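You operate a simulated robot arm through the tools that you are given. There is no shell and no other tool. Be economical: measure what you need, move in short steps, check, and stop when the job is done.

Carry out the task below with a simulated two-armed robot. There is one attempt and no reset: what you move stays moved.

JOB
On the top of the inspection bench, fold the rag in half and then in half again.

Only the result counts: the job must be done as asked and must still hold three seconds after the hand-in. Knocking over, shifting, dropping, spilling or breaking anything else fails it. Flat cloth is picked up by pressing the open fingertips on it (5 to 10 N) and closing them slowly along it; thin cloth reads only 2 to 8 mm in the jaws.

ROBOT AND FRAMES
Two 7-joint arms with two-finger parallel grippers on one trunk, on a base that drives. Base frame: it is fixed to the floor where the robot stands at the start and does not move with it; the origin is under the middle of the robot, x ahead of it, y to its left, z up; the surface under the hand at the start is at about z = 820. Readings come in mm, rad, newtons and seconds.
The left shoulder is at the start at [70, 133, 1101], the right one opposite. With the tool pointing down near the work surface each hand reaches from about 200 to 660 mm from the robot's upright axis, wherever it stands, measured 20 degrees to its own side. Places, roughly: top of the inspection bench [600, 0, 800]. Payload 1.57 kg a hand.
The tool frame of a hand sits at the grasp point between the pads (the TCP): z along the fingers, y along the line on which they close. The tips reach 30 mm beyond it. Largest opening 80 mm; finger width 17, thickness 12; the body of the gripper, 40 by 82 mm, starts 80 mm behind the TCP.
Orientation is that of the tool frame in the base frame, as [roll, pitch, yaw] about the fixed x, y, z axes, in that order (R = Rz(yaw) Ry(pitch) Rx(roll)). With the fingers straight down and closing along the base's y, the tool's x points along the base's -x, its y along +y and its z along -z.

CONTROLS
- The arms move only by the tool apply_moves. It takes "left_moves", "right_moves" or both (then of equal length, played together; a hand with none holds still); each is a list of rows, each an object of numbers (a shift or turn left out is 0, a gripper value left out holds the last): "dx", "dy", "dz": the shift along the tool's x, y, z in units of 25 mm (1.0 is 25 mm); "ax", "ay", "az": the turn, a rotation vector about the tool's x, y, z in units of 5 degrees (1.0 is 5 degrees); "jaw": the finger opening in mm, from 0 to 80. In form: [{"dx": .., "dy": .., "dz": .., "ax": .., "ay": .., "az": .., "jaw": ..}, ...]. A call has 1 to 20 rows; each row shifts and turns the commanded pose from where the row before left it, along the tool's axes as they then stand. A call with a number of a shift or a turn outside -1 to 1 is refused whole. Rows are played at 5 a second. More than 50 mm and 0.15 rad between two rows, or a gripper value outside its range, and nothing of the call is played. Where a pose cannot be reached the arm comes as near as it can. A force on the tool above 40 N (or 10 N above the force at the start of the call, whichever is more), or a blocked arm, ends the call early, and 0.2 s more pass. The fingers move at their own pace (about 153 mm/s each) and stop on an object; they squeeze with about 43 N. The grip force told is the motor's: it shows also when the fingers shut on nothing. Time passes only in rows, and 0.2 s behind the last, so rows that do not move let the fingers close. The reply holds the time, the measured pose of the TCP, the force on the tool along the base axes, the opening and the grip force, in the units named above and with some noise, with the torque about the TCP (base axes, N m) and any sound that the robot's microphone picked up.
- Cameras (640 x 400 px; columns grow to the right, rows downward): "scene" is now at [132.1, -13, 1321.1]; the picture's right is [-0.15, -0.99, 0.00], its down [-0.65, 0.10, -0.75] and it looks along [0.74, -0.12, -0.66] (base axes); focal length 259 px, centre (320, 200). "left" rides on the left gripper at [72, 7, -122] in its tool frame; the picture's right is [-0.09, 1.00, 0.00], its down [-0.84, -0.08, -0.54] and it looks along [-0.54, -0.05, 0.84] (tool axes); focal length 238 px, centre (320, 200). "right" rides on the right gripper at [72, -7, -122] in its tool frame; the picture's right is [0.09, 1.00, 0.00], its down [-0.84, 0.08, -0.54] and it looks along [-0.54, 0.05, 0.84] (tool axes); focal length 238 px, centre (320, 200). There is no depth. A picture from a camera that has moved, and an enlarged one, comes with that camera's place and axes in the base frame and with its lens.
- snapshot(camera): a new picture of that camera. The clock stands still meanwhile.
- lift_body(by): slides the trunk up (or, below 0, down) by that many mm; the arms and the scene camera ride with it, the base frame stays. It gives what a move gives, with no picture.
- roll_base(legs): drives the robot by 1 to 6 legs, each [ahead, left, turn to the left] in mm, mm and rad, along the robot's own axes; the way and the turn of a leg run together, so that a leg with both is an arc; at most 1500 mm and 3.142 rad a leg. The arms and the cameras ride along, it lands a little off, and it stops where it bumps. It gives what a move gives.
- pan_tilt(pan, tilt): turns the head with the scene camera to pan (to the left, within 1.501 rad either way) and tilt (down, from -0.506 to 1.204), counted from straight ahead of the robot. It gives what a move gives.
- zoom(camera, box): a new picture of the part [left, top, right, bottom] of that camera's present view, enlarged. The clock stands still meanwhile.
- close_job(): hands the job in; it is judged then, once.

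Go step by step. Nothing tells you exact positions but the pictures and the camera data: compare them with the known pose of the tool, close in by small moves and look again before you grip or let go. The budget is 120 turns and 88 pictures, counting those below and the enlarged ones. Unless the task says otherwise, let go and move clear before handing in, and close with one line.

The tools are called after ">>>" by a JSON object that holds its "api" and its "payload". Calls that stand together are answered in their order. apply_moves: Moves the arms, as the interface text tells. Its arguments: {"type":"object","properties":{"left_moves":{"type":"array","items":{"type":"object","properties":{"dx":{"type":"number"},"dy":{"type":"number"},"dz":{"type":"number"},"ax":{"type":"number"},"ay":{"type":"number"},"az":{"type":"number"},"jaw":{"type":"number"}}}},"right_moves":{"type":"array","items":{"type":"object","properties":{"dx":{"type":"number"},"dy":{"type":"number"},"dz":{"type":"number"},"ax":{"type":"number"},"ay":{"type":"number"},"az":{"type":"number"},"jaw":{"type":"number"}}}}},"required":[]} The other tools are called the same way: lift_body (by) slides the trunk up or down; roll_base (legs) drives the base; pan_tilt (pan, tilt) turns the head that bears the scene camera; snapshot (camera) takes a picture; zoom (camera, box) takes an enlarged picture of a part of a camera's view; close_job () hands the job in.

At the start:

```text
t: 0.0
left_eef_pos: [509.7, 141.9, 1040.9]
left_ee_rot: [3.141, 0.0, 3.141]
left_force: [-0.1, -0.1, 0.7]
left_moment: [0.0, 0.0, 0.0]
left_gripper_width: 79.8
left_finger_force: 0.0
right_eef_pos: [403.1, -358.4, 1025.9]
right_ee_rot: [-3.141, -0.002, 3.141]
right_force: [0.7, -0.8, -0.1]
right_moment: [0.0, -0.03, 0.01]
right_gripper_width: 79.9
right_finger_force: 0.0
trunk travel left (down, up): [-675.0, 265.0]
robot x, y, heading: [-0.2, 0.4, 0.001]
head pan, tilt: [-0.154, 0.723]
```

scene: 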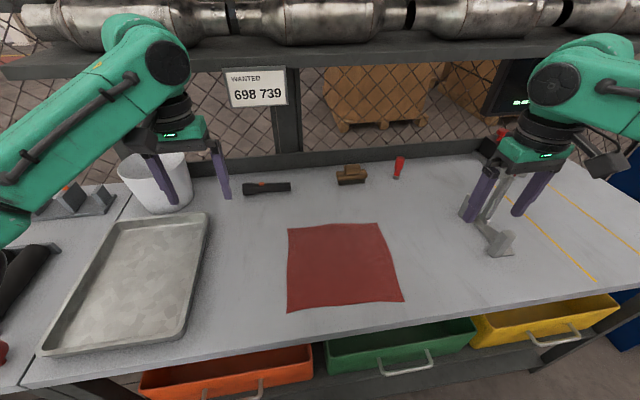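
right: 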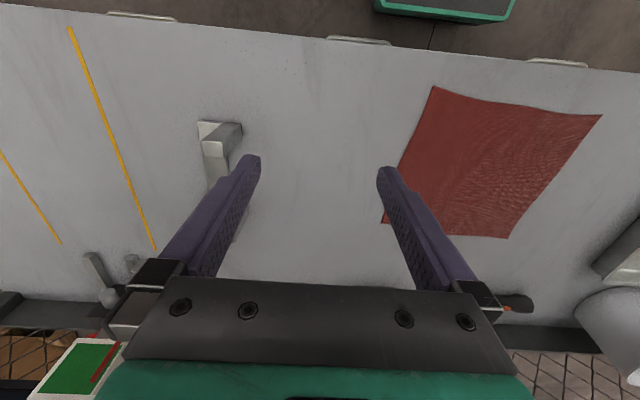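
left: 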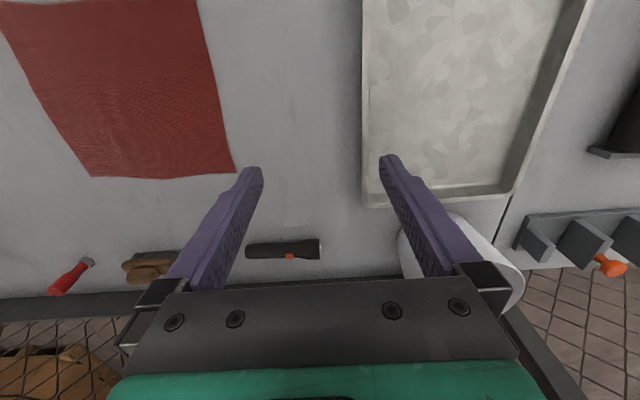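

The red rag lies flat, with corners at about (595,-3), (580,-242), (363,-222) and (375,12) on a surface near z=818. I'll fold the far edge toward the robot with both hands, so first I turn both hands so they close along x.

>>> {"api": "apply_moves", "payload": {"left_moves": [{"az": 1}, {"az": 1}, {"az": 1}, {"az": 1}, {"az": 1}, {"az": 1}, {"az": 1}, {"az": 1}, {"az": 1}, {"az": 1}, {"az": 1}, {"az": 1}, {"az": 1}, {"az": 1}, {"az": 1}, {"az": 1}, {"az": 1}, {"az": 1}, {"az": 0.7}], "right_moves": [{"az": -1}, {"az": -1}, {"az": -1}, {"az": -1}, {"az": -1}, {"az": -1}, {"az": -1}, {"az": -1}, {"az": -1}, {"az": -1}, {"az": -1}, {"az": -1}, {"az": -1}, {"az": -1}, {"az": -1}, {"az": -1}, {"az": -1}, {"az": -0.3}, {"az": 0}]}}

```text
t: 4.0
left_eef_pos: [509.7, 141.2, 1040.7]
left_ee_rot: [3.141, 0.001, 1.509]
left_force: [0.3, -1.1, 0.7]
left_moment: [0.02, -0.01, -0.04]
left_gripper_width: 80.0
left_finger_force: 0.0
right_eef_pos: [402.8, -358.3, 1025.8]
right_ee_rot: [3.141, 0.0, -1.632]
right_force: [-0.2, -0.4, 0.6]
right_moment: [-0.01, -0.01, -0.01]
right_gripper_width: 80.1
right_finger_force: 0.1
trunk travel left (down, up): [-675.0, 265.0]
robot x, y, heading: [-1.8, 2.7, 0.003]
head pan, tilt: [-0.154, 0.723]
```

>>> {"api": "apply_moves", "payload": {"left_moves": [{"dx": -0.77, "dy": 0.344, "dz": 0.7, "jaw": 30}, {"dx": -0.77, "dy": 0.344, "dz": 0.7}, {"dx": -0.77, "dy": 0.344, "dz": 0.7}, {"dx": -0.77, "dy": 0.344, "dz": 0.7}, {"dx": -0.77, "dy": 0.344, "dz": 0.7}, {"dx": -0.77, "dy": 0.344, "dz": 0.7}, {"dx": -0.77, "dy": 0.344, "dz": 0.7}, {"dx": -0.77, "dy": 0.344, "dz": 0.7}], "right_moves": [{"dx": -0.695, "dy": -0.72, "dz": 0.63, "jaw": 30}, {"dx": -0.695, "dy": -0.72, "dz": 0.63}, {"dx": -0.695, "dy": -0.72, "dz": 0.63}, {"dx": -0.695, "dy": -0.72, "dz": 0.63}, {"dx": -0.695, "dy": -0.72, "dz": 0.63}, {"dx": -0.695, "dy": -0.72, "dz": 0.63}, {"dx": -0.695, "dy": -0.72, "dz": 0.63}, {"dx": -0.695, "dy": -0.72, "dz": 0.63}]}}

>>> {"api": "snapshot", "payload": {"camera": "left"}}

>>> {"api": "snapshot", "payload": {"camera": "right"}}

>>> {"api": "snapshot", "payload": {"camera": "scene"}}

```text
t: 5.8
left_eef_pos: [568.7, -18.0, 899.4]
left_ee_rot: [-3.138, -0.001, 1.509]
left_force: [-0.4, 0.3, -0.4]
left_moment: [0.02, 0.03, -0.02]
left_gripper_width: 29.8
left_finger_force: 0.0
right_eef_pos: [556.1, -227.1, 895.9]
right_ee_rot: [3.141, 0.002, -1.631]
right_force: [0.4, -0.3, -0.9]
right_moment: [-0.02, 0.02, -0.01]
right_gripper_width: 29.9
right_finger_force: 0.1
trunk travel left (down, up): [-675.0, 265.0]
robot x, y, heading: [1.0, 1.2, 0.003]
head pan, tilt: [-0.154, 0.723]
```

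```text
84 pictures are left
camera left: at [579.6, 54.2, 1021.8], right [0.99, -0.15, 0.0], down [-0.13, -0.83, 0.54], along [-0.08, -0.53, -0.84], focal length 238 px, centre (320, 200)
```

left: 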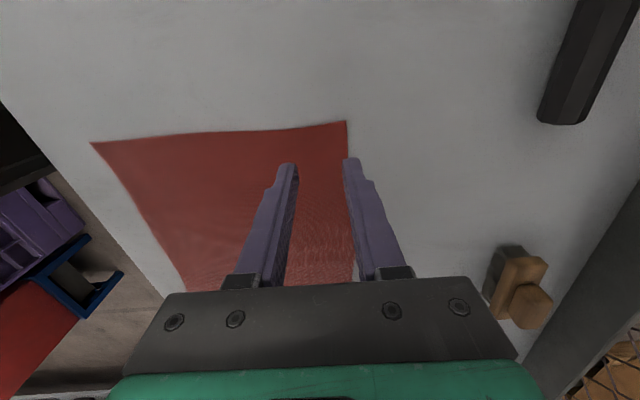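

```text
83 pictures are left
camera right: at [558.3, -300.7, 1017.6], right [-1.0, -0.03, 0.0], down [-0.03, 0.84, 0.54], along [-0.02, 0.54, -0.84], focal length 238 px, centre (320, 200)
```

right: 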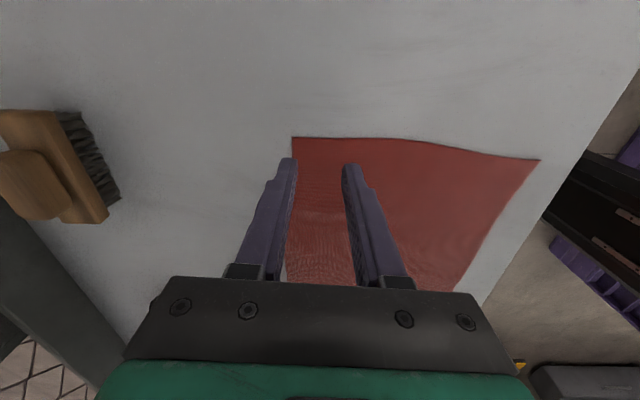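

```text
82 pictures are left
camera scene: at [133.7, -14.4, 1320.9], right [-0.15, -0.99, 0.0], down [-0.65, 0.1, -0.75], along [0.74, -0.11, -0.66], focal length 259 px, centre (320, 200)
```

scene: 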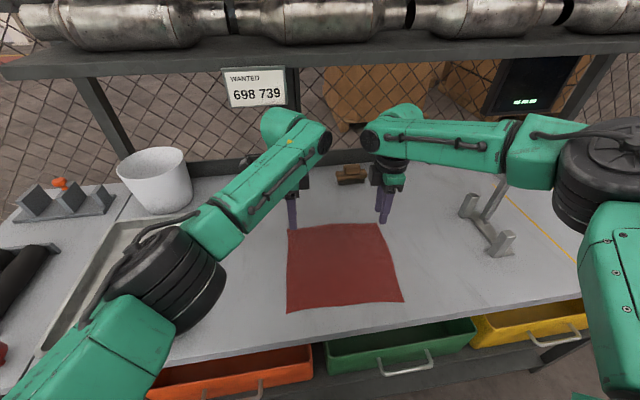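

>>> {"api": "apply_moves", "payload": {"left_moves": [{"dz": 0.6}, {"dz": 0.6}, {"dz": 0.56}], "right_moves": [{"dz": 0.53, "dx": -0.24}, {"dz": 0.53}, {"dz": 0.56}]}}

>>> {"api": "apply_moves", "payload": {"left_moves": [{"dz": 0.1}, {"dz": 0.08}, {}], "right_moves": [{"dz": 0.1}, {"dz": 0.08}, {}]}}

```text
t: 6.6
left_eef_pos: [568.8, -16.2, 856.2]
left_ee_rot: [3.141, 0.0, 1.51]
left_force: [-0.5, 0.2, -0.2]
left_moment: [-0.03, 0.01, 0.01]
left_gripper_width: 30.0
left_finger_force: 0.0
right_eef_pos: [544.3, -224.8, 860.6]
right_ee_rot: [-3.139, 0.002, -1.631]
right_force: [-0.1, -0.2, 0.2]
right_moment: [-0.02, 0.01, 0.01]
right_gripper_width: 29.9
right_finger_force: 0.1
right hand out of reach, approached as far as the arm can: row 1, 2, 3
trunk travel left (down, up): [-675.0, 265.0]
robot x, y, heading: [-0.1, -2.8, -0.006]
head pan, tilt: [-0.154, 0.723]
```

```text
t: 7.4
left_eef_pos: [567.2, -16.4, 852.5]
left_ee_rot: [-3.141, 0.0, 1.511]
left_force: [0.1, 0.6, -0.5]
left_moment: [0.01, -0.03, 0.01]
left_gripper_width: 29.6
left_finger_force: 0.1
right_eef_pos: [542.6, -225.2, 857.6]
right_ee_rot: [-3.139, 0.002, -1.632]
right_force: [0.0, 0.1, -0.4]
right_moment: [0.0, 0.01, 0.01]
right_gripper_width: 30.3
right_finger_force: 0.0
trunk travel left (down, up): [-675.0, 265.0]
robot x, y, heading: [-1.8, 0.3, 0.001]
head pan, tilt: [-0.154, 0.723]
```

The right hand falls short by about 13 mm. I raise both hands a little and check how much room there is ahead of the base.

>>> {"api": "apply_moves", "payload": {"left_moves": [{"dz": -0.8}, {"dz": -0.8}], "right_moves": [{"dz": -0.8}, {"dz": -0.8}]}}

>>> {"api": "pan_tilt", "payload": {"pan": 0, "tilt": 1.2}}

>>> {"api": "snapshot", "payload": {"camera": "scene"}}

```text
t: 8.0
left_eef_pos: [568.9, -16.5, 893.8]
left_ee_rot: [-3.141, -0.002, 1.509]
left_force: [0.6, 1.2, -0.7]
left_moment: [-0.02, -0.01, 0.01]
left_gripper_width: 29.9
left_finger_force: 0.2
right_eef_pos: [542.8, -226.4, 900.0]
right_ee_rot: [-3.141, -0.002, -1.63]
right_force: [0.4, 0.7, 0.2]
right_moment: [0.0, 0.0, 0.01]
right_gripper_width: 29.8
right_finger_force: 0.2
trunk travel left (down, up): [-675.0, 265.0]
robot x, y, heading: [0.8, 0.2, 0.003]
head pan, tilt: [-0.154, 0.723]
```

```text
t: 8.9
left_eef_pos: [569.8, -15.1, 893.3]
left_ee_rot: [-3.141, 0.0, 1.511]
left_force: [0.6, 1.1, 0.3]
left_moment: [0.03, 0.01, 0.01]
left_gripper_width: 29.9
left_finger_force: 0.1
right_eef_pos: [543.1, -225.7, 898.1]
right_ee_rot: [-3.142, 0.0, -1.632]
right_force: [0.2, 0.8, 0.2]
right_moment: [-0.02, 0.01, 0.0]
right_gripper_width: 29.9
right_finger_force: 0.1
trunk travel left (down, up): [-675.0, 265.0]
robot x, y, heading: [3.3, -0.7, 0.002]
head pan, tilt: [0.0, 1.201]
```

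```text
81 pictures are left
camera scene: at [105.1, -0.1, 1287.1], right [0.0, -1.0, 0.0], down [-0.93, 0.0, -0.36], along [0.36, 0.0, -0.93], focal length 259 px, centre (320, 200)
```

scene: 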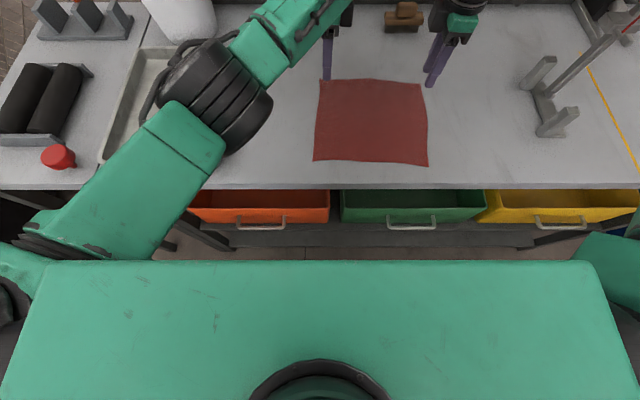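

>>> {"api": "roll_base", "payload": {"legs": [[30, 0, 0]]}}

```text
t: 9.8
left_eef_pos: [599.0, -15.7, 898.0]
left_ee_rot: [3.134, 0.0, 1.509]
left_force: [0.7, 0.8, 1.1]
left_moment: [0.03, -0.02, 0.03]
left_gripper_width: 30.0
left_finger_force: 0.1
right_eef_pos: [572.7, -225.3, 899.5]
right_ee_rot: [-3.14, -0.001, -1.631]
right_force: [-0.3, -0.1, 0.9]
right_moment: [0.01, -0.03, -0.01]
right_gripper_width: 30.0
right_finger_force: 0.0
trunk travel left (down, up): [-675.0, 265.0]
robot x, y, heading: [26.6, 0.2, 0.003]
head pan, tilt: [0.0, 1.201]
```

>>> {"api": "apply_moves", "payload": {"left_moves": [{"dy": -0.6, "dz": 0.4}, {"dy": -0.6, "dz": 0.6}, {"dz": 0.6}, {}], "right_moves": [{"dy": 0.35, "dz": 0.4}, {"dy": 0.35, "dz": 0.6}, {"dz": 0.6}, {}]}}

>>> {"api": "apply_moves", "payload": {"left_moves": [{"dz": 0.1}, {"dz": 0.08}, {}], "right_moves": [{"dz": 0.1}, {"dz": 0.08}, {}]}}

```text
t: 10.8
left_eef_pos: [570.5, -13.3, 856.9]
left_ee_rot: [3.137, -0.002, 1.51]
left_force: [0.0, 0.4, 0.3]
left_moment: [-0.01, 0.0, 0.0]
left_gripper_width: 30.0
left_finger_force: 0.1
right_eef_pos: [556.7, -225.3, 857.2]
right_ee_rot: [3.141, -0.001, -1.633]
right_force: [-0.2, 0.9, 0.2]
right_moment: [0.01, -0.01, -0.02]
right_gripper_width: 29.8
right_finger_force: 0.1
trunk travel left (down, up): [-675.0, 265.0]
robot x, y, heading: [26.3, 0.8, 0.003]
head pan, tilt: [0.0, 1.201]
```

```text
t: 11.6
left_eef_pos: [570.6, -14.4, 851.1]
left_ee_rot: [3.137, -0.001, 1.508]
left_force: [0.4, 1.1, 2.7]
left_moment: [0.03, 0.05, 0.02]
left_gripper_width: 30.1
left_finger_force: 0.2
right_eef_pos: [557.0, -225.2, 853.8]
right_ee_rot: [3.141, -0.001, -1.631]
right_force: [-0.6, 0.0, -0.3]
right_moment: [0.0, 0.0, -0.03]
right_gripper_width: 30.0
right_finger_force: 0.1
trunk travel left (down, up): [-675.0, 265.0]
robot x, y, heading: [30.4, 0.0, 0.001]
head pan, tilt: [0.0, 1.201]
```

>>> {"api": "apply_moves", "payload": {"left_moves": [{"dz": 0.03}, {"dz": 0.03}, {}], "right_moves": [{"dz": 0.1}, {"dz": 0.03}, {}]}}

```text
t: 12.3
left_eef_pos: [570.2, -15.0, 852.0]
left_ee_rot: [3.134, 0.001, 1.508]
left_force: [2.7, 2.1, 14.5]
left_moment: [0.12, 0.19, -0.07]
left_gripper_width: 28.4
left_finger_force: 0.1
right_eef_pos: [555.4, -225.2, 850.8]
right_ee_rot: [-3.14, -0.001, -1.633]
right_force: [0.2, 0.6, 1.3]
right_moment: [-0.01, 0.0, 0.0]
right_gripper_width: 29.8
right_finger_force: 0.0
trunk travel left (down, up): [-675.0, 265.0]
robot x, y, heading: [35.9, 3.5, 0.002]
head pan, tilt: [0.0, 1.201]
```

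>>> {"api": "apply_moves", "payload": {"left_moves": [{"dz": -0.03}, {}], "right_moves": [{"dz": 0.035}, {}]}}

```text
t: 12.9
left_eef_pos: [568.5, -14.5, 850.5]
left_ee_rot: [3.134, 0.0, 1.509]
left_force: [1.3, -0.1, 8.3]
left_moment: [0.07, 0.08, -0.04]
left_gripper_width: 28.8
left_finger_force: 0.1
right_eef_pos: [556.5, -224.6, 851.3]
right_ee_rot: [-3.137, 0.001, -1.631]
right_force: [1.0, -2.2, 7.5]
right_moment: [-0.06, 0.02, 0.0]
right_gripper_width: 29.7
right_finger_force: 0.1
trunk travel left (down, up): [-675.0, 265.0]
robot x, y, heading: [32.4, 1.1, 0.002]
head pan, tilt: [0.0, 1.201]
```

Both tips press at about 8 N. I close them slowly.

>>> {"api": "apply_moves", "payload": {"left_moves": [{"jaw": 26}, {"jaw": 23}, {"jaw": 20}, {"jaw": 17}, {"jaw": 14}, {"jaw": 11}, {"jaw": 8}, {"jaw": 5}, {"jaw": 2}, {"jaw": 0}, {"jaw": 0}], "right_moves": [{"jaw": 26}, {"jaw": 23}, {"jaw": 20}, {"jaw": 17}, {"jaw": 14}, {"jaw": 11}, {"jaw": 8}, {"jaw": 5}, {"jaw": 2}, {"jaw": 0}, {"jaw": 0}]}}

>>> {"api": "snapshot", "payload": {"camera": "left"}}

>>> {"api": "snapshot", "payload": {"camera": "right"}}

```text
t: 15.3
left_eef_pos: [569.5, -13.7, 851.7]
left_ee_rot: [3.134, -0.001, 1.51]
left_force: [-0.3, -0.2, 1.1]
left_moment: [-0.02, 0.03, 0.0]
left_gripper_width: 2.5
left_finger_force: 23.6
right_eef_pos: [555.9, -225.8, 851.8]
right_ee_rot: [-3.141, 0.0, -1.632]
right_force: [-2.0, 1.2, 11.4]
right_moment: [0.02, 0.02, 0.01]
right_gripper_width: 2.5
right_finger_force: 23.5
trunk travel left (down, up): [-675.0, 265.0]
robot x, y, heading: [28.9, 0.4, 0.003]
head pan, tilt: [0.0, 1.201]
```

```text
80 pictures are left
camera left: at [578.4, 57.9, 975.0], right [0.99, -0.15, 0.01], down [-0.13, -0.83, 0.54], along [-0.08, -0.54, -0.84], focal length 238 px, centre (320, 200)
```

left: 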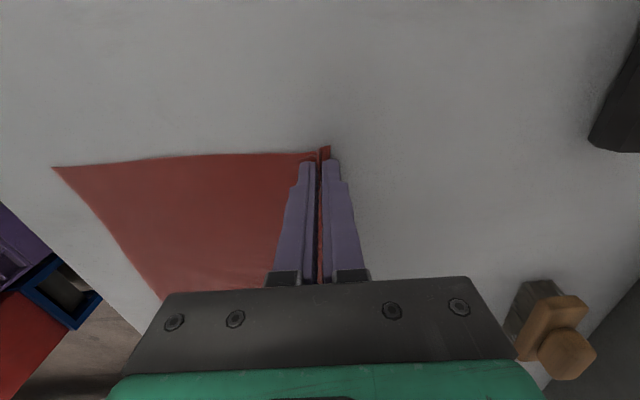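

```text
79 pictures are left
camera right: at [556.8, -296.6, 972.5], right [-1.0, -0.03, 0.0], down [-0.03, 0.84, 0.54], along [-0.02, 0.54, -0.84], focal length 238 px, centre (320, 200)
```

right: 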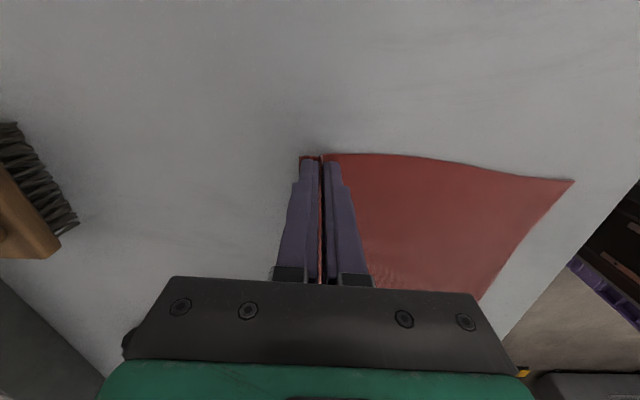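

Both corners are gripped with about 2.5 mm of cloth each. I start the fold on an arc toward the near edge.

>>> {"api": "apply_moves", "payload": {"left_moves": [{"dy": -0.088, "dz": -0.624}, {"dy": -0.256, "dz": -0.592}, {"dy": -0.412, "dz": -0.532}, {"dy": -0.548, "dz": -0.44}, {"dy": -0.656, "dz": -0.336}, {"dy": -0.728, "dz": -0.204}, {"dy": -0.772, "dz": -0.072}], "right_moves": [{"dy": 0.088, "dz": -0.624}, {"dy": 0.256, "dz": -0.592}, {"dy": 0.412, "dz": -0.532}, {"dy": 0.548, "dz": -0.44}, {"dy": 0.656, "dz": -0.336}, {"dy": 0.728, "dz": -0.204}, {"dy": 0.772, "dz": -0.072}]}}

>>> {"api": "snapshot", "payload": {"camera": "scene"}}

>>> {"api": "snapshot", "payload": {"camera": "left"}}

```text
t: 16.9
left_eef_pos: [483.1, -7.1, 920.7]
left_ee_rot: [3.135, 0.001, 1.51]
left_force: [-0.5, -0.6, -0.5]
left_moment: [-0.04, -0.01, -0.04]
left_gripper_width: 2.3
left_finger_force: 24.4
right_eef_pos: [467.6, -220.0, 920.7]
right_ee_rot: [-3.138, 0.001, -1.632]
right_force: [-0.3, 0.7, -0.1]
right_moment: [0.02, -0.04, 0.01]
right_gripper_width: 2.0
right_finger_force: 24.0
trunk travel left (down, up): [-675.0, 265.0]
robot x, y, heading: [29.1, -1.1, -0.002]
head pan, tilt: [0.0, 1.201]
```

```text
78 pictures are left
camera scene: at [133.3, 0.2, 1287.2], right [0.0, -1.0, 0.0], down [-0.93, 0.0, -0.36], along [0.36, 0.0, -0.93], focal length 259 px, centre (320, 200)
```

scene: 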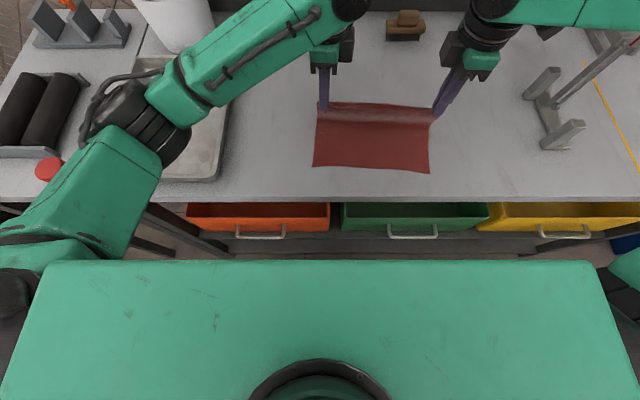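

```text
77 pictures are left
camera left: at [493.6, 63.9, 1042.9], right [0.99, -0.15, 0.01], down [-0.13, -0.83, 0.54], along [-0.08, -0.54, -0.84], focal length 238 px, centre (320, 200)
```

left: 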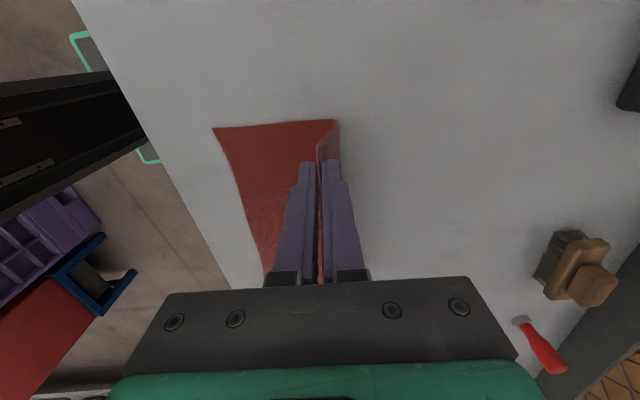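

>>> {"api": "apply_moves", "payload": {"left_moves": [{"dy": -0.65, "dz": 0.072}, {"dy": -0.612, "dz": 0.204}, {"dy": -0.552, "dz": 0.336}, {"dy": -0.461, "dz": 0.44}, {"dy": -0.346, "dz": 0.532}, {"dy": -0.215, "dz": 0.592}, {"dy": -0.074, "dz": 0.45}, {}], "right_moves": [{"dy": 0.64, "dz": 0.072}, {"dy": 0.605, "dz": 0.204}, {"dy": 0.545, "dz": 0.336}, {"dy": 0.455, "dz": 0.44}, {"dy": 0.34, "dz": 0.532}, {"dy": 0.21, "dz": 0.592}, {"dy": 0.074, "dz": 0.45}, {}]}}

>>> {"api": "snapshot", "payload": {"camera": "scene"}}

>>> {"api": "snapshot", "payload": {"camera": "left"}}

>>> {"api": "snapshot", "payload": {"camera": "right"}}

```text
t: 18.8
left_eef_pos: [411.8, -4.8, 854.3]
left_ee_rot: [3.138, 0.001, 1.51]
left_force: [0.1, 0.0, 1.7]
left_moment: [-0.01, -0.01, 0.01]
left_gripper_width: 2.5
left_finger_force: 24.2
right_eef_pos: [398.5, -216.3, 855.1]
right_ee_rot: [3.141, 0.0, -1.631]
right_force: [-0.8, 0.2, 2.8]
right_moment: [0.04, -0.02, 0.0]
right_gripper_width: 2.4
right_finger_force: 24.1
trunk travel left (down, up): [-675.0, 265.0]
robot x, y, heading: [30.9, -3.0, -0.002]
head pan, tilt: [0.0, 1.201]
```

```text
76 pictures are left
camera scene: at [134.9, -0.4, 1287.0], right [0.0, -1.0, 0.0], down [-0.93, 0.0, -0.36], along [0.36, 0.0, -0.93], focal length 259 px, centre (320, 200)
```

scene: 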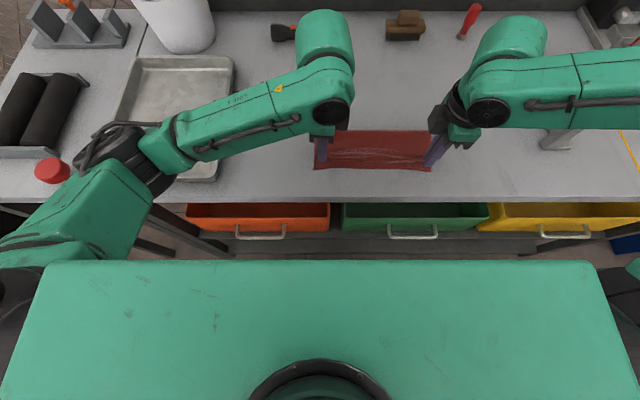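

```text
75 pictures are left
camera left: at [420.7, 66.3, 977.0], right [0.99, -0.15, 0.01], down [-0.13, -0.83, 0.54], along [-0.08, -0.54, -0.84], focal length 238 px, centre (320, 200)
```

left: 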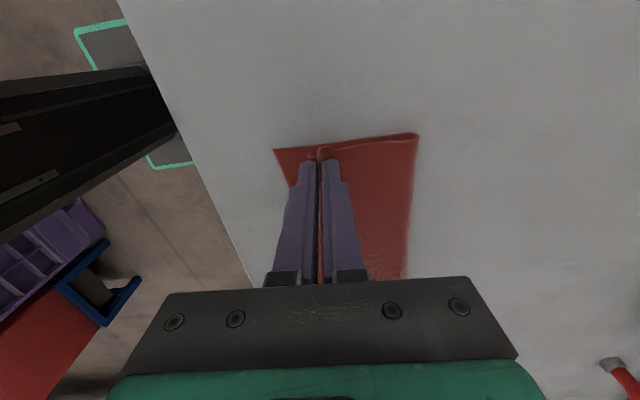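

```text
74 pictures are left
camera right: at [400.3, -288.6, 975.8], right [-1.0, -0.03, 0.0], down [-0.03, 0.84, 0.54], along [-0.02, 0.54, -0.84], focal length 238 px, centre (320, 200)
```

right: 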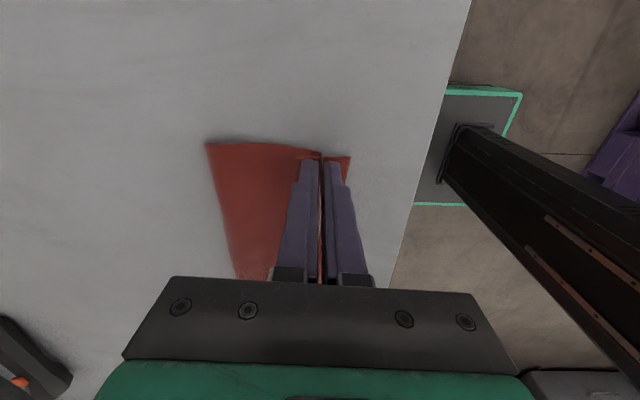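

>>> {"api": "apply_moves", "payload": {"left_moves": [{"dz": -0.16}, {"dy": -0.25}, {"dz": 0.2}, {}], "right_moves": [{}, {}, {"dz": 0.03}, {}]}}

```text
t: 19.8
left_eef_pos: [403.3, -4.8, 854.2]
left_ee_rot: [3.135, 0.001, 1.51]
left_force: [0.1, -0.7, 2.7]
left_moment: [0.02, -0.03, 0.0]
left_gripper_width: 2.3
left_finger_force: 23.5
right_eef_pos: [398.8, -215.7, 855.6]
right_ee_rot: [-3.141, -0.001, -1.633]
right_force: [0.3, 1.1, 1.7]
right_moment: [0.01, -0.04, 0.0]
right_gripper_width: 2.2
right_finger_force: 23.6
trunk travel left (down, up): [-675.0, 265.0]
robot x, y, heading: [32.7, 0.1, 0.001]
head pan, tilt: [0.0, 1.201]
```

>>> {"api": "apply_moves", "payload": {"left_moves": [{"dz": 0.03, "jaw": 5}, {"jaw": 9}, {"jaw": 13}, {"jaw": 17}, {"jaw": 21}, {"jaw": 25}, {"jaw": 29}, {}], "right_moves": [{"dz": 0.04, "jaw": 5}, {"jaw": 9}, {"jaw": 13}, {"jaw": 17}, {"jaw": 21}, {"jaw": 25}, {"jaw": 29}, {}]}}

>>> {"api": "apply_moves", "payload": {"left_moves": [{"dz": -0.5}, {"dz": -1}, {"dz": -1}], "right_moves": [{"dz": -0.5}, {"dz": -1}, {"dz": -1}]}}

>>> {"api": "snapshot", "payload": {"camera": "left"}}

>>> {"api": "snapshot", "payload": {"camera": "right"}}

>>> {"api": "zoom", "payload": {"camera": "scene", "box": [260, 100, 480, 220]}}

```text
t: 21.6
left_eef_pos: [404.8, -4.7, 852.9]
left_ee_rot: [3.136, -0.001, 1.509]
left_force: [-2.5, -0.2, 9.4]
left_moment: [0.01, -0.14, 0.02]
left_gripper_width: 27.2
left_finger_force: 0.1
right_eef_pos: [396.5, -215.7, 853.4]
right_ee_rot: [-3.141, 0.0, -1.633]
right_force: [0.4, 0.1, 0.1]
right_moment: [0.02, 0.0, -0.01]
right_gripper_width: 28.9
right_finger_force: 0.1
trunk travel left (down, up): [-675.0, 265.0]
robot x, y, heading: [30.4, 1.1, 0.002]
head pan, tilt: [0.0, 1.201]
```

```text
t: 22.4
left_eef_pos: [406.2, -3.4, 915.4]
left_ee_rot: [3.136, -0.002, 1.51]
left_force: [0.6, -0.6, -0.3]
left_moment: [-0.01, 0.0, 0.04]
left_gripper_width: 28.9
left_finger_force: 0.1
right_eef_pos: [397.3, -215.3, 915.0]
right_ee_rot: [-3.141, 0.0, -1.631]
right_force: [-0.1, 0.7, 0.7]
right_moment: [-0.02, -0.02, -0.02]
right_gripper_width: 29.0
right_finger_force: 0.1
trunk travel left (down, up): [-675.0, 265.0]
robot x, y, heading: [31.5, -1.2, 0.001]
head pan, tilt: [0.0, 1.201]
```

```text
73 pictures are left
camera left: at [414.8, 67.4, 1038.2], right [0.99, -0.15, 0.01], down [-0.13, -0.83, 0.54], along [-0.08, -0.54, -0.84], focal length 238 px, centre (320, 200)
```

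left: 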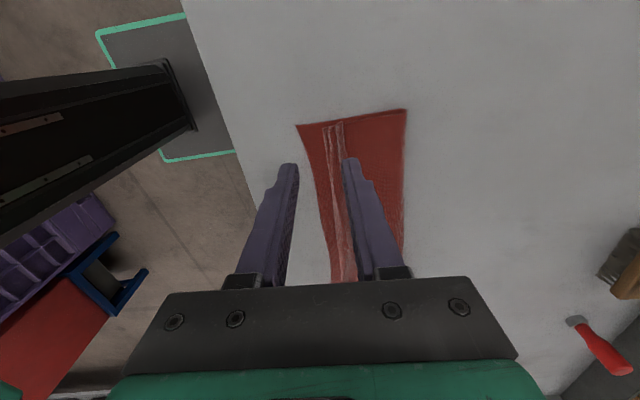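

```text
72 pictures are left
camera right: at [399.7, -288.4, 1036.2], right [-1.0, -0.03, 0.0], down [-0.03, 0.84, 0.54], along [-0.02, 0.54, -0.84], focal length 238 px, centre (320, 200)
```

right: 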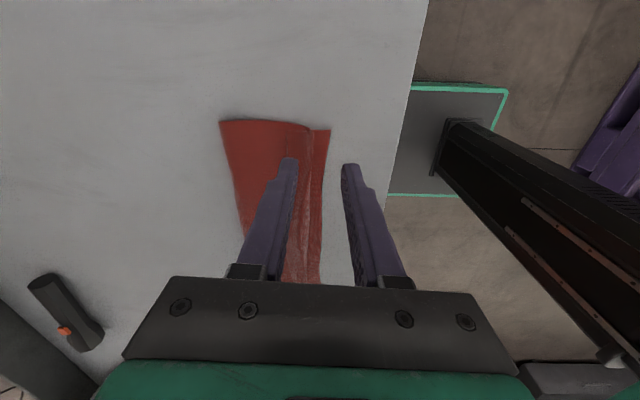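

```text
2.91 times, centred on (370, 160) of scene
camera zoom: at [134.5, 0.0, 1287.0], right [0.0, -1.0, 0.0], down [-0.93, 0.0, -0.36], along [0.36, 0.0, -0.93], focal length 754 px, centre (174, 316)
```

zoom: 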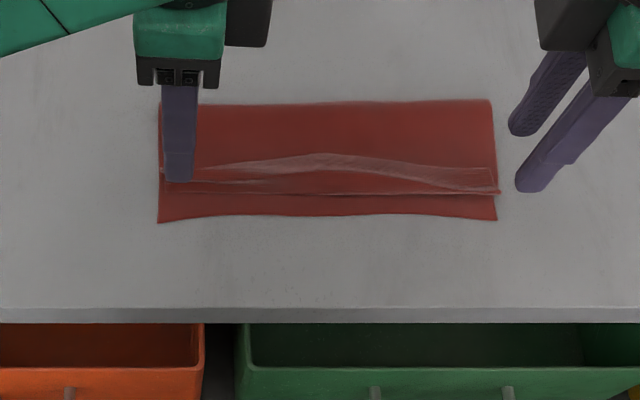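

The first fold is down, but the upper edge sits about 20 mm short of the near edge with a wrinkle behind it. I'll pin the lower layer with the outer finger and draw the upper edge toward me with the inner finger.

>>> {"api": "apply_moves", "payload": {"left_moves": [{"dy": -0.14, "dz": 0.8, "jaw": 17}, {"dz": 0.8}, {"dz": 0.7}, {}], "right_moves": [{"dy": -0.2, "dz": 0.8, "jaw": 17}, {"dz": 0.8}, {"dz": 0.7}, {}]}}

>>> {"api": "snapshot", "payload": {"camera": "left"}}

>>> {"api": "snapshot", "payload": {"camera": "right"}}

```text
t: 23.4
left_eef_pos: [402.3, -3.9, 857.4]
left_ee_rot: [3.137, 0.0, 1.511]
left_force: [-0.1, -0.8, 0.8]
left_moment: [-0.03, -0.03, 0.0]
left_gripper_width: 17.2
left_finger_force: 0.1
right_eef_pos: [403.1, -215.6, 856.7]
right_ee_rot: [-3.141, -0.001, -1.632]
right_force: [-0.5, 0.4, 0.4]
right_moment: [0.01, 0.01, 0.0]
right_gripper_width: 17.1
right_finger_force: 0.2
trunk travel left (down, up): [-675.0, 265.0]
robot x, y, heading: [33.1, -0.4, 0.001]
head pan, tilt: [0.0, 1.201]
```

```text
70 pictures are left
camera left: at [411.2, 67.3, 980.1], right [0.99, -0.15, 0.01], down [-0.13, -0.83, 0.54], along [-0.08, -0.54, -0.84], focal length 238 px, centre (320, 200)
```

left: 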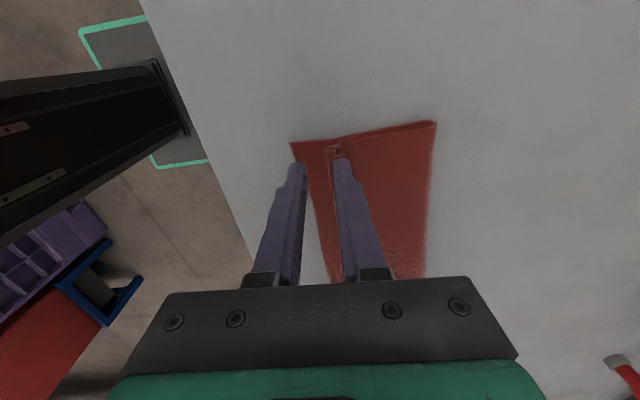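

```text
69 pictures are left
camera right: at [405.7, -287.6, 978.7], right [-1.0, -0.03, 0.0], down [-0.03, 0.84, 0.54], along [-0.02, 0.54, -0.84], focal length 238 px, centre (320, 200)
```

right: 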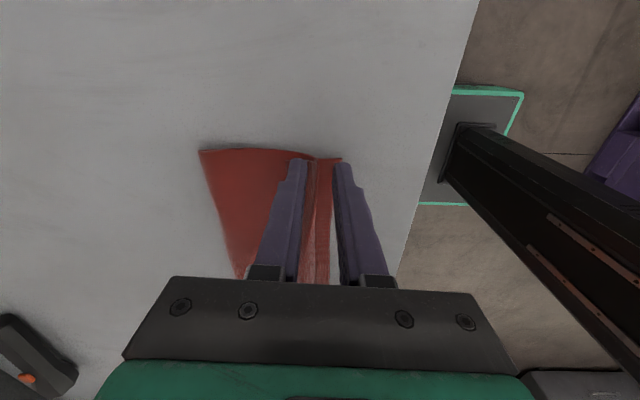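

>>> {"api": "apply_moves", "payload": {"left_moves": [{"dz": 0.12}, {"dz": 0.06}, {}], "right_moves": [{"dz": 0.12}, {"dz": 0.06}, {}]}}

```text
t: 24.1
left_eef_pos: [401.6, -4.1, 854.0]
left_ee_rot: [3.134, 0.001, 1.509]
left_force: [0.7, -0.6, 7.3]
left_moment: [0.0, -0.1, 0.01]
left_gripper_width: 17.4
left_finger_force: 0.0
right_eef_pos: [402.3, -215.9, 853.7]
right_ee_rot: [-3.141, 0.0, -1.631]
right_force: [0.0, 0.1, 0.4]
right_moment: [0.0, -0.04, 0.01]
right_gripper_width: 17.3
right_finger_force: 0.7
trunk travel left (down, up): [-675.0, 265.0]
robot x, y, heading: [28.2, -2.1, -0.001]
head pan, tilt: [0.0, 1.201]
```

>>> {"api": "apply_moves", "payload": {"left_moves": [{}, {}, {}], "right_moves": [{"dz": 0.05}, {"dz": 0.02}, {}]}}

```text
t: 24.9
left_eef_pos: [400.3, -4.2, 854.8]
left_ee_rot: [3.134, 0.001, 1.51]
left_force: [1.3, -0.8, 7.5]
left_moment: [-0.01, -0.16, -0.05]
left_gripper_width: 18.2
left_finger_force: 0.3
right_eef_pos: [402.9, -215.2, 853.0]
right_ee_rot: [-3.138, 0.0, -1.631]
right_force: [0.0, 0.4, 10.9]
right_moment: [0.06, -0.17, 0.01]
right_gripper_width: 17.6
right_finger_force: 0.4
trunk travel left (down, up): [-675.0, 265.0]
robot x, y, heading: [31.9, -1.8, 0.001]
head pan, tilt: [0.0, 1.201]
```

>>> {"api": "apply_moves", "payload": {"left_moves": [{"dy": -0.04, "jaw": 15}, {"dy": -0.04, "jaw": 13}, {"dy": -0.04, "jaw": 11}, {"dy": -0.04, "jaw": 9}, {"dy": -0.04, "jaw": 7}, {"dy": -0.04, "jaw": 5}, {}, {"dz": -0.6, "jaw": 9}, {"dz": -1, "jaw": 12}, {"dz": -1}], "right_moves": [{"dy": 0.04, "jaw": 15}, {"dy": 0.04, "jaw": 13}, {"dy": 0.04, "jaw": 11}, {"dy": 0.04, "jaw": 9}, {"dy": 0.04, "jaw": 7}, {"dy": 0.04, "jaw": 5}, {}, {"dz": -0.6, "jaw": 9}, {"dz": -1, "jaw": 12}, {"dz": -1}]}}

>>> {"api": "snapshot", "payload": {"camera": "left"}}

>>> {"api": "snapshot", "payload": {"camera": "right"}}

>>> {"api": "zoom", "payload": {"camera": "scene", "box": [260, 100, 480, 220]}}

```text
t: 27.1
left_eef_pos: [395.2, -4.1, 920.0]
left_ee_rot: [3.137, 0.001, 1.51]
left_force: [-0.4, 1.9, -0.1]
left_moment: [0.0, 0.01, 0.0]
left_gripper_width: 12.0
left_finger_force: 0.0
right_eef_pos: [397.2, -214.6, 917.0]
right_ee_rot: [-3.142, 0.0, -1.63]
right_force: [0.6, -0.7, 0.0]
right_moment: [0.02, 0.01, 0.01]
right_gripper_width: 12.1
right_finger_force: 0.2
trunk travel left (down, up): [-675.0, 265.0]
robot x, y, heading: [29.3, -1.5, 0.0]
head pan, tilt: [0.0, 1.201]
```

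```text
68 pictures are left
camera left: at [405.1, 67.7, 1041.5], right [0.99, -0.15, 0.0], down [-0.13, -0.83, 0.54], along [-0.08, -0.54, -0.84], focal length 238 px, centre (320, 200)
```

left: 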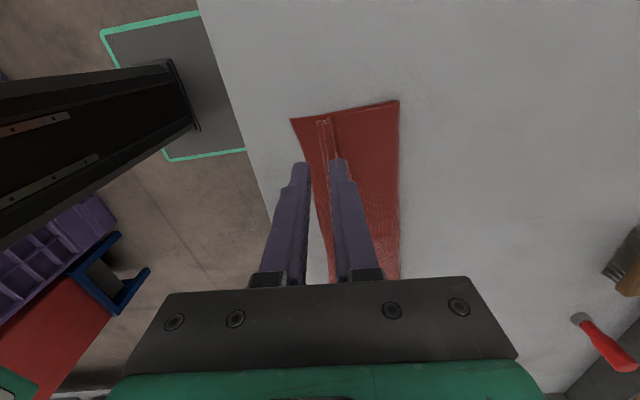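

```text
67 pictures are left
camera right: at [399.4, -286.8, 1038.6], right [-1.0, -0.03, 0.0], down [-0.03, 0.84, 0.54], along [-0.02, 0.54, -0.84], focal length 238 px, centre (320, 200)
```

right: 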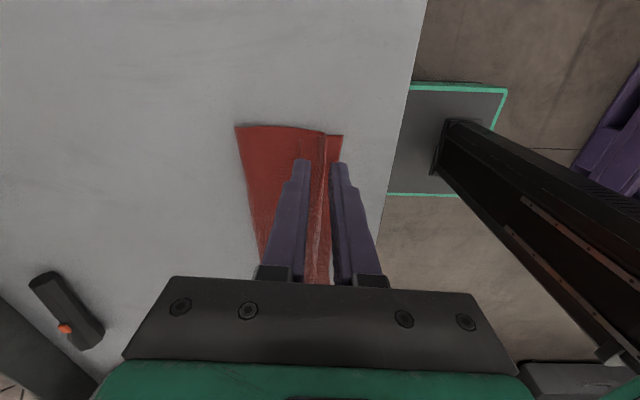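

```text
2.91 times, centred on (370, 160) of scene
camera zoom: at [134.5, 0.0, 1287.0], right [0.0, -1.0, 0.0], down [-0.93, 0.0, -0.36], along [0.36, 0.0, -0.93], focal length 754 px, centre (174, 316)
```

zoom: 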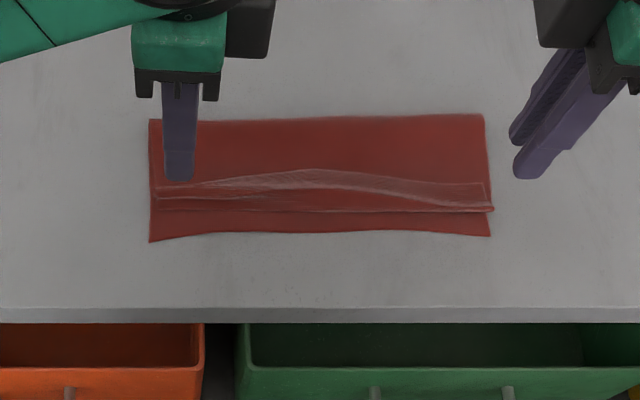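

The whole stack slid, so cloth clings to cloth more than to the bench. I take a closer look at the wrinkle.

>>> {"api": "zoom", "payload": {"camera": "left", "box": [270, 80, 430, 180]}}

>>> {"api": "zoom", "payload": {"camera": "right", "box": [220, 100, 380, 200]}}

>>> {"api": "zoom", "payload": {"camera": "scene", "box": [305, 130, 435, 190]}}

```text
4.00 times, centred on (350, 130) of left
camera zoom: at [405.1, 67.7, 1041.5], right [0.99, -0.15, 0.0], down [-0.13, -0.83, 0.54], along [-0.08, -0.54, -0.84], focal length 953 px, centre (200, 480)
```

zoom: 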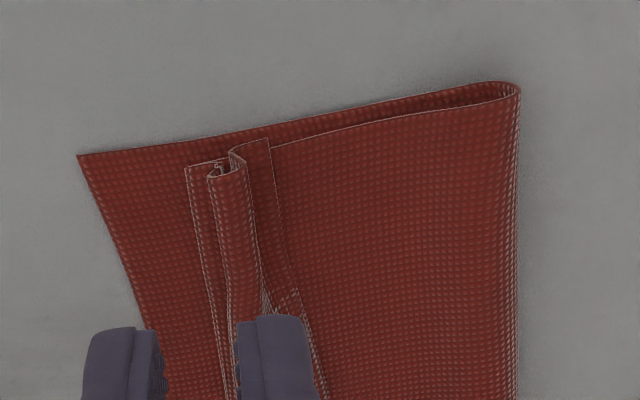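

```text
4.00 times, centred on (300, 150) of right
camera zoom: at [399.4, -286.8, 1038.6], right [-1.0, -0.03, 0.0], down [-0.03, 0.84, 0.54], along [-0.02, 0.54, -0.84], focal length 953 px, centre (400, 400)
```

zoom: 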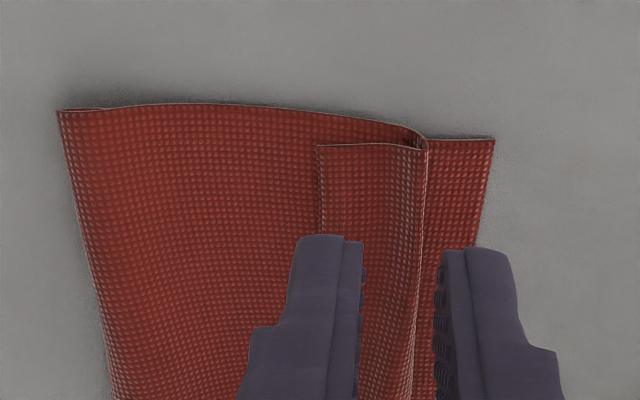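

```text
4.92 times, centred on (370, 160) of scene
camera zoom: at [134.5, 0.0, 1287.0], right [0.0, -1.0, 0.0], down [-0.93, 0.0, -0.36], along [0.36, 0.0, -0.93], focal length 1276 px, centre (74, 397)
```

zoom: 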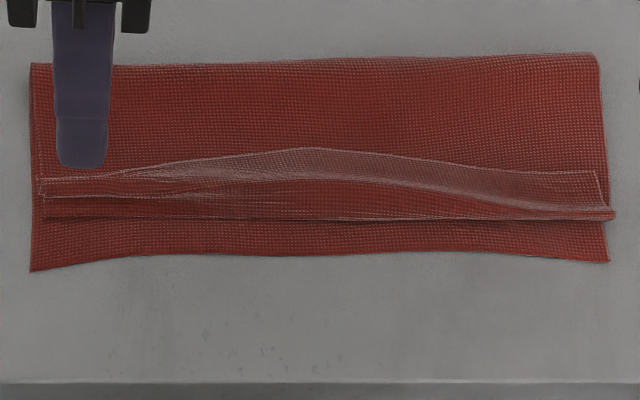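

At both ends, the last 25 mm of the upper edge is flipped back on itself: crease at x≈392, free edge at x≈416. I'll pinch that flap, lift it and lay it down again with the hands tilted. First I back the base off for room.

>>> {"api": "roll_base", "payload": {"legs": [[-110, 0, 0]]}}

```text
t: 28.4
left_eef_pos: [285.5, -3.9, 918.7]
left_ee_rot: [3.136, 0.0, 1.508]
left_force: [0.0, 0.3, 1.2]
left_moment: [0.01, 0.01, 0.01]
left_gripper_width: 11.9
left_finger_force: 0.1
right_eef_pos: [287.2, -214.8, 917.8]
right_ee_rot: [-3.141, 0.001, -1.632]
right_force: [0.2, 0.3, -0.3]
right_moment: [0.02, 0.01, 0.02]
right_gripper_width: 11.9
right_finger_force: 0.0
trunk travel left (down, up): [-675.0, 265.0]
robot x, y, heading: [-76.2, 1.3, -0.001]
head pan, tilt: [0.0, 1.201]
```

>>> {"api": "apply_moves", "payload": {"left_moves": [{"az": -0.7, "jaw": 14}, {"dy": 0.93}, {"dy": 0.93}, {"dy": 0.93}, {"dy": 0.93}, {"dy": 0.94}, {"dz": 0.8}, {"dz": 0.7}, {"dz": 0.5}, {}], "right_moves": [{"az": -0.7, "jaw": 14}, {"dy": -0.93}, {"dy": -0.93}, {"dy": -0.93}, {"dy": -0.93}, {"dy": -0.94}, {"dz": 0.8}, {"dz": 0.7}, {"dz": 0.5}, {}]}}

>>> {"api": "zoom", "payload": {"camera": "left", "box": [230, 80, 470, 230]}}

>>> {"api": "zoom", "payload": {"camera": "right", "box": [180, 80, 420, 230]}}

```text
t: 30.6
left_eef_pos: [401.7, -4.2, 869.1]
left_ee_rot: [3.136, 0.001, 1.57]
left_force: [0.2, -0.4, 0.1]
left_moment: [-0.02, 0.0, -0.02]
left_gripper_width: 14.1
left_finger_force: 0.0
right_eef_pos: [403.6, -215.0, 867.9]
right_ee_rot: [-3.141, 0.0, -1.57]
right_force: [0.5, -0.5, -0.6]
right_moment: [0.0, 0.0, -0.01]
right_gripper_width: 14.0
right_finger_force: 0.0
trunk travel left (down, up): [-675.0, 265.0]
robot x, y, heading: [-79.5, -3.1, -0.001]
head pan, tilt: [0.0, 1.201]
```

```text
2.67 times, centred on (350, 155) of left
camera zoom: at [407.8, 67.7, 992.3], right [1.0, -0.09, 0.01], down [-0.08, -0.84, 0.54], along [-0.05, -0.54, -0.84], focal length 636 px, centre (240, 320)
```

zoom: 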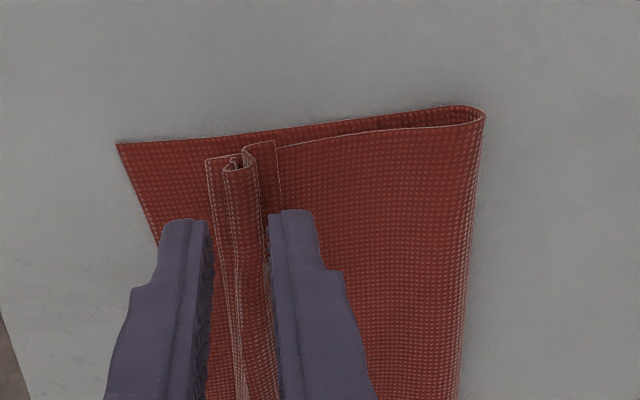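

```text
2.67 times, centred on (300, 155) of right
camera zoom: at [409.5, -287.5, 988.6], right [-1.0, -0.09, 0.0], down [-0.08, 0.84, 0.54], along [-0.05, 0.54, -0.84], focal length 636 px, centre (373, 320)
```

zoom: 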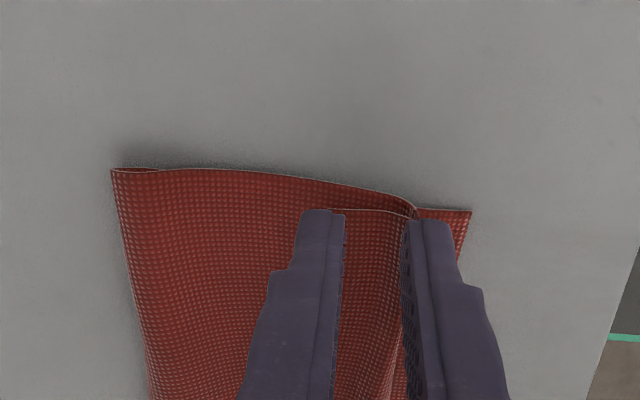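

>>> {"api": "apply_moves", "payload": {"left_moves": [{"dz": 0.4}, {"dz": 0.15}, {}], "right_moves": [{"dz": 0.4}, {"dz": 0.12}, {}]}}

```text
t: 31.4
left_eef_pos: [402.3, -4.5, 853.8]
left_ee_rot: [3.137, 0.0, 1.571]
left_force: [0.7, -1.2, 0.4]
left_moment: [-0.02, -0.01, -0.03]
left_gripper_width: 14.6
left_finger_force: 0.2
right_eef_pos: [402.6, -216.1, 854.9]
right_ee_rot: [3.141, 0.001, -1.571]
right_force: [-0.1, -1.4, -0.4]
right_moment: [0.01, 0.02, 0.0]
right_gripper_width: 13.8
right_finger_force: 0.1
trunk travel left (down, up): [-675.0, 265.0]
robot x, y, heading: [-77.2, 1.5, 0.003]
head pan, tilt: [0.0, 1.201]
```

>>> {"api": "apply_moves", "payload": {"left_moves": [{"dz": 0.05}, {}], "right_moves": [{"dz": 0.06}, {}]}}

```text
t: 31.9
left_eef_pos: [402.6, -5.8, 853.2]
left_ee_rot: [3.138, 0.001, 1.57]
left_force: [-0.4, 0.3, 0.6]
left_moment: [0.0, 0.0, -0.03]
left_gripper_width: 14.1
left_finger_force: 0.3
right_eef_pos: [404.4, -214.6, 853.7]
right_ee_rot: [-3.141, 0.0, -1.571]
right_force: [1.5, -0.6, 1.7]
right_moment: [-0.02, -0.02, 0.0]
right_gripper_width: 14.4
right_finger_force: 0.1
trunk travel left (down, up): [-675.0, 265.0]
robot x, y, heading: [-81.2, -2.0, 0.007]
head pan, tilt: [0.0, 1.201]
```

>>> {"api": "apply_moves", "payload": {"left_moves": [{"dz": 0.03}, {}], "right_moves": [{"dz": 0.02}, {}]}}

```text
t: 32.5
left_eef_pos: [401.1, -4.0, 854.3]
left_ee_rot: [3.135, 0.0, 1.57]
left_force: [-0.7, -0.1, 1.3]
left_moment: [-0.02, -0.05, 0.02]
left_gripper_width: 14.3
left_finger_force: 0.3
right_eef_pos: [405.1, -215.5, 853.1]
right_ee_rot: [-3.139, -0.002, -1.571]
right_force: [1.4, -0.6, 6.0]
right_moment: [0.03, -0.05, -0.01]
right_gripper_width: 14.0
right_finger_force: 0.2
trunk travel left (down, up): [-675.0, 265.0]
robot x, y, heading: [-79.2, -4.4, -0.005]
head pan, tilt: [0.0, 1.201]
```

>>> {"api": "apply_moves", "payload": {"left_moves": [{"dz": 0.02, "jaw": 12}, {"jaw": 10}, {"jaw": 8}, {"jaw": 6}, {"jaw": 4}, {"jaw": 2}, {"jaw": 0}, {}, {"dz": -0.5}, {"dz": -0.5}], "right_moves": [{"jaw": 12}, {"jaw": 10}, {"jaw": 8}, {"jaw": 6}, {"jaw": 4}, {"jaw": 2}, {"jaw": 0}, {}, {"dz": -0.5}, {"dz": -0.5}]}}

>>> {"api": "zoom", "payload": {"camera": "left", "box": [230, 80, 470, 230]}}

>>> {"api": "zoom", "payload": {"camera": "right", "box": [180, 80, 420, 230]}}

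>>> {"api": "snapshot", "payload": {"camera": "scene"}}

```text
t: 34.8
left_eef_pos: [402.1, -3.8, 879.6]
left_ee_rot: [3.136, 0.0, 1.571]
left_force: [-0.5, 0.3, -0.3]
left_moment: [0.01, 0.01, -0.03]
left_gripper_width: 2.3
left_finger_force: 24.3
right_eef_pos: [404.9, -212.9, 878.8]
right_ee_rot: [-3.141, -0.002, -1.571]
right_force: [-0.3, 0.5, -0.2]
right_moment: [-0.05, -0.01, 0.0]
right_gripper_width: 0.0
right_finger_force: 21.2
trunk travel left (down, up): [-675.0, 265.0]
robot x, y, heading: [-82.9, -0.1, -0.001]
head pan, tilt: [0.0, 1.201]
```

```text
2.67 times, centred on (350, 155) of left
camera zoom: at [407.4, 67.8, 1001.7], right [1.0, -0.09, 0.01], down [-0.08, -0.84, 0.54], along [-0.05, -0.54, -0.84], focal length 636 px, centre (240, 320)
```

zoom: 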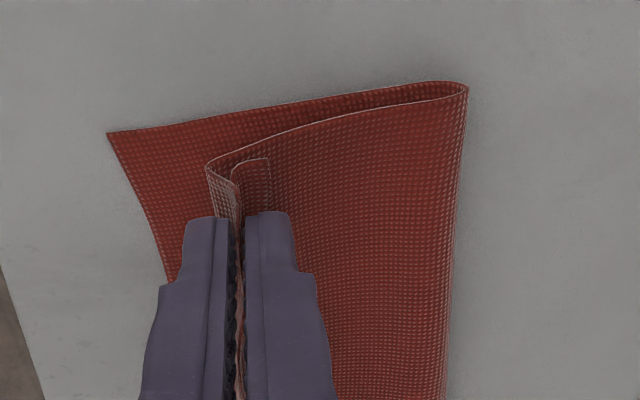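

```text
2.67 times, centred on (300, 155) of right
camera zoom: at [410.5, -286.5, 998.7], right [-1.0, -0.09, 0.0], down [-0.08, 0.84, 0.54], along [-0.05, 0.54, -0.84], focal length 636 px, centre (373, 320)
```

zoom: 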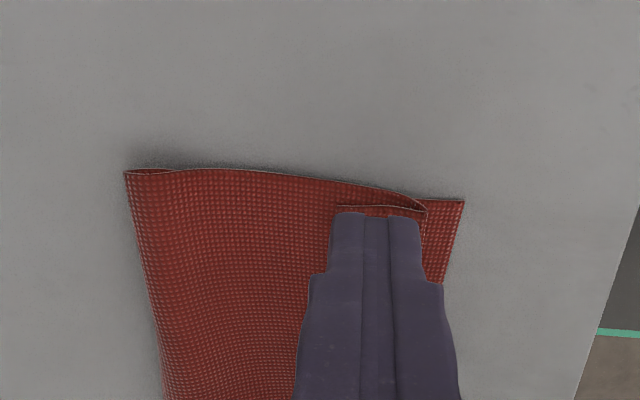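

```text
58 pictures are left
camera scene: at [24.0, 0.0, 1287.1], right [0.0, -1.0, 0.0], down [-0.93, 0.0, -0.36], along [0.36, 0.0, -0.93], focal length 259 px, centre (320, 200)
```

scene: 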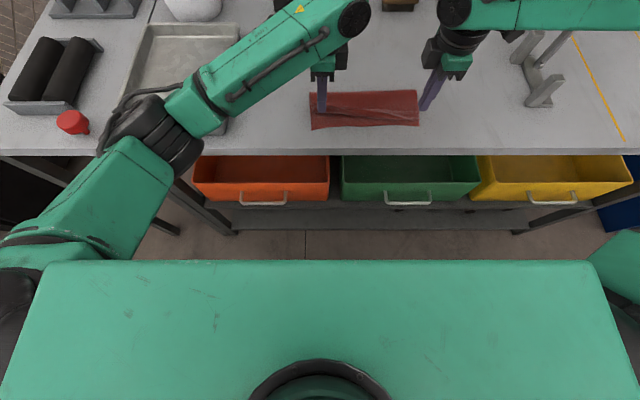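

The left hand holds the flap; the right hand slipped off. I retry the right with a wider opening and more pressure.

>>> {"api": "apply_moves", "payload": {"right_moves": [{"jaw": 22}, {"dy": 0.08}, {"dz": 0.5}, {"dz": 0.5}, {"dz": 0.03}, {}]}}

>>> {"api": "zoom", "payload": {"camera": "right", "box": [180, 80, 420, 230]}}

```text
t: 36.1
left_eef_pos: [401.2, -4.3, 877.9]
left_ee_rot: [3.136, 0.0, 1.57]
left_force: [-0.5, 0.3, -0.2]
left_moment: [0.02, -0.02, -0.03]
left_gripper_width: 2.4
left_finger_force: 24.1
right_eef_pos: [400.9, -213.5, 851.8]
right_ee_rot: [-3.138, 0.0, -1.57]
right_force: [2.1, -1.7, 8.2]
right_moment: [0.02, -0.12, 0.01]
right_gripper_width: 22.1
right_finger_force: 0.1
trunk travel left (down, up): [-675.0, 265.0]
robot x, y, heading: [-81.1, 1.7, -0.002]
head pan, tilt: [0.0, 1.201]
```

```text
2.67 times, centred on (300, 155) of right
camera zoom: at [407.8, -286.2, 973.9], right [-1.0, -0.09, 0.0], down [-0.08, 0.84, 0.54], along [-0.05, 0.54, -0.84], focal length 636 px, centre (373, 320)
```

zoom: 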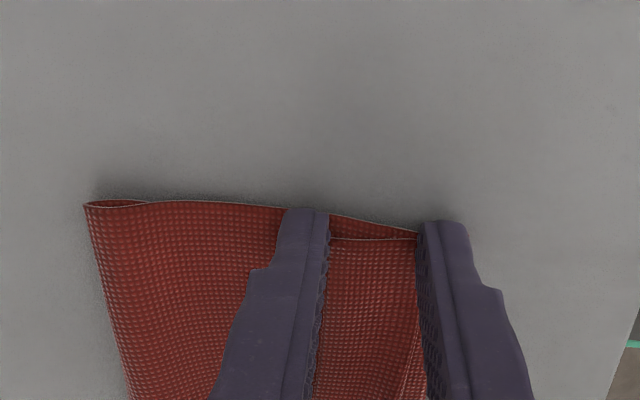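

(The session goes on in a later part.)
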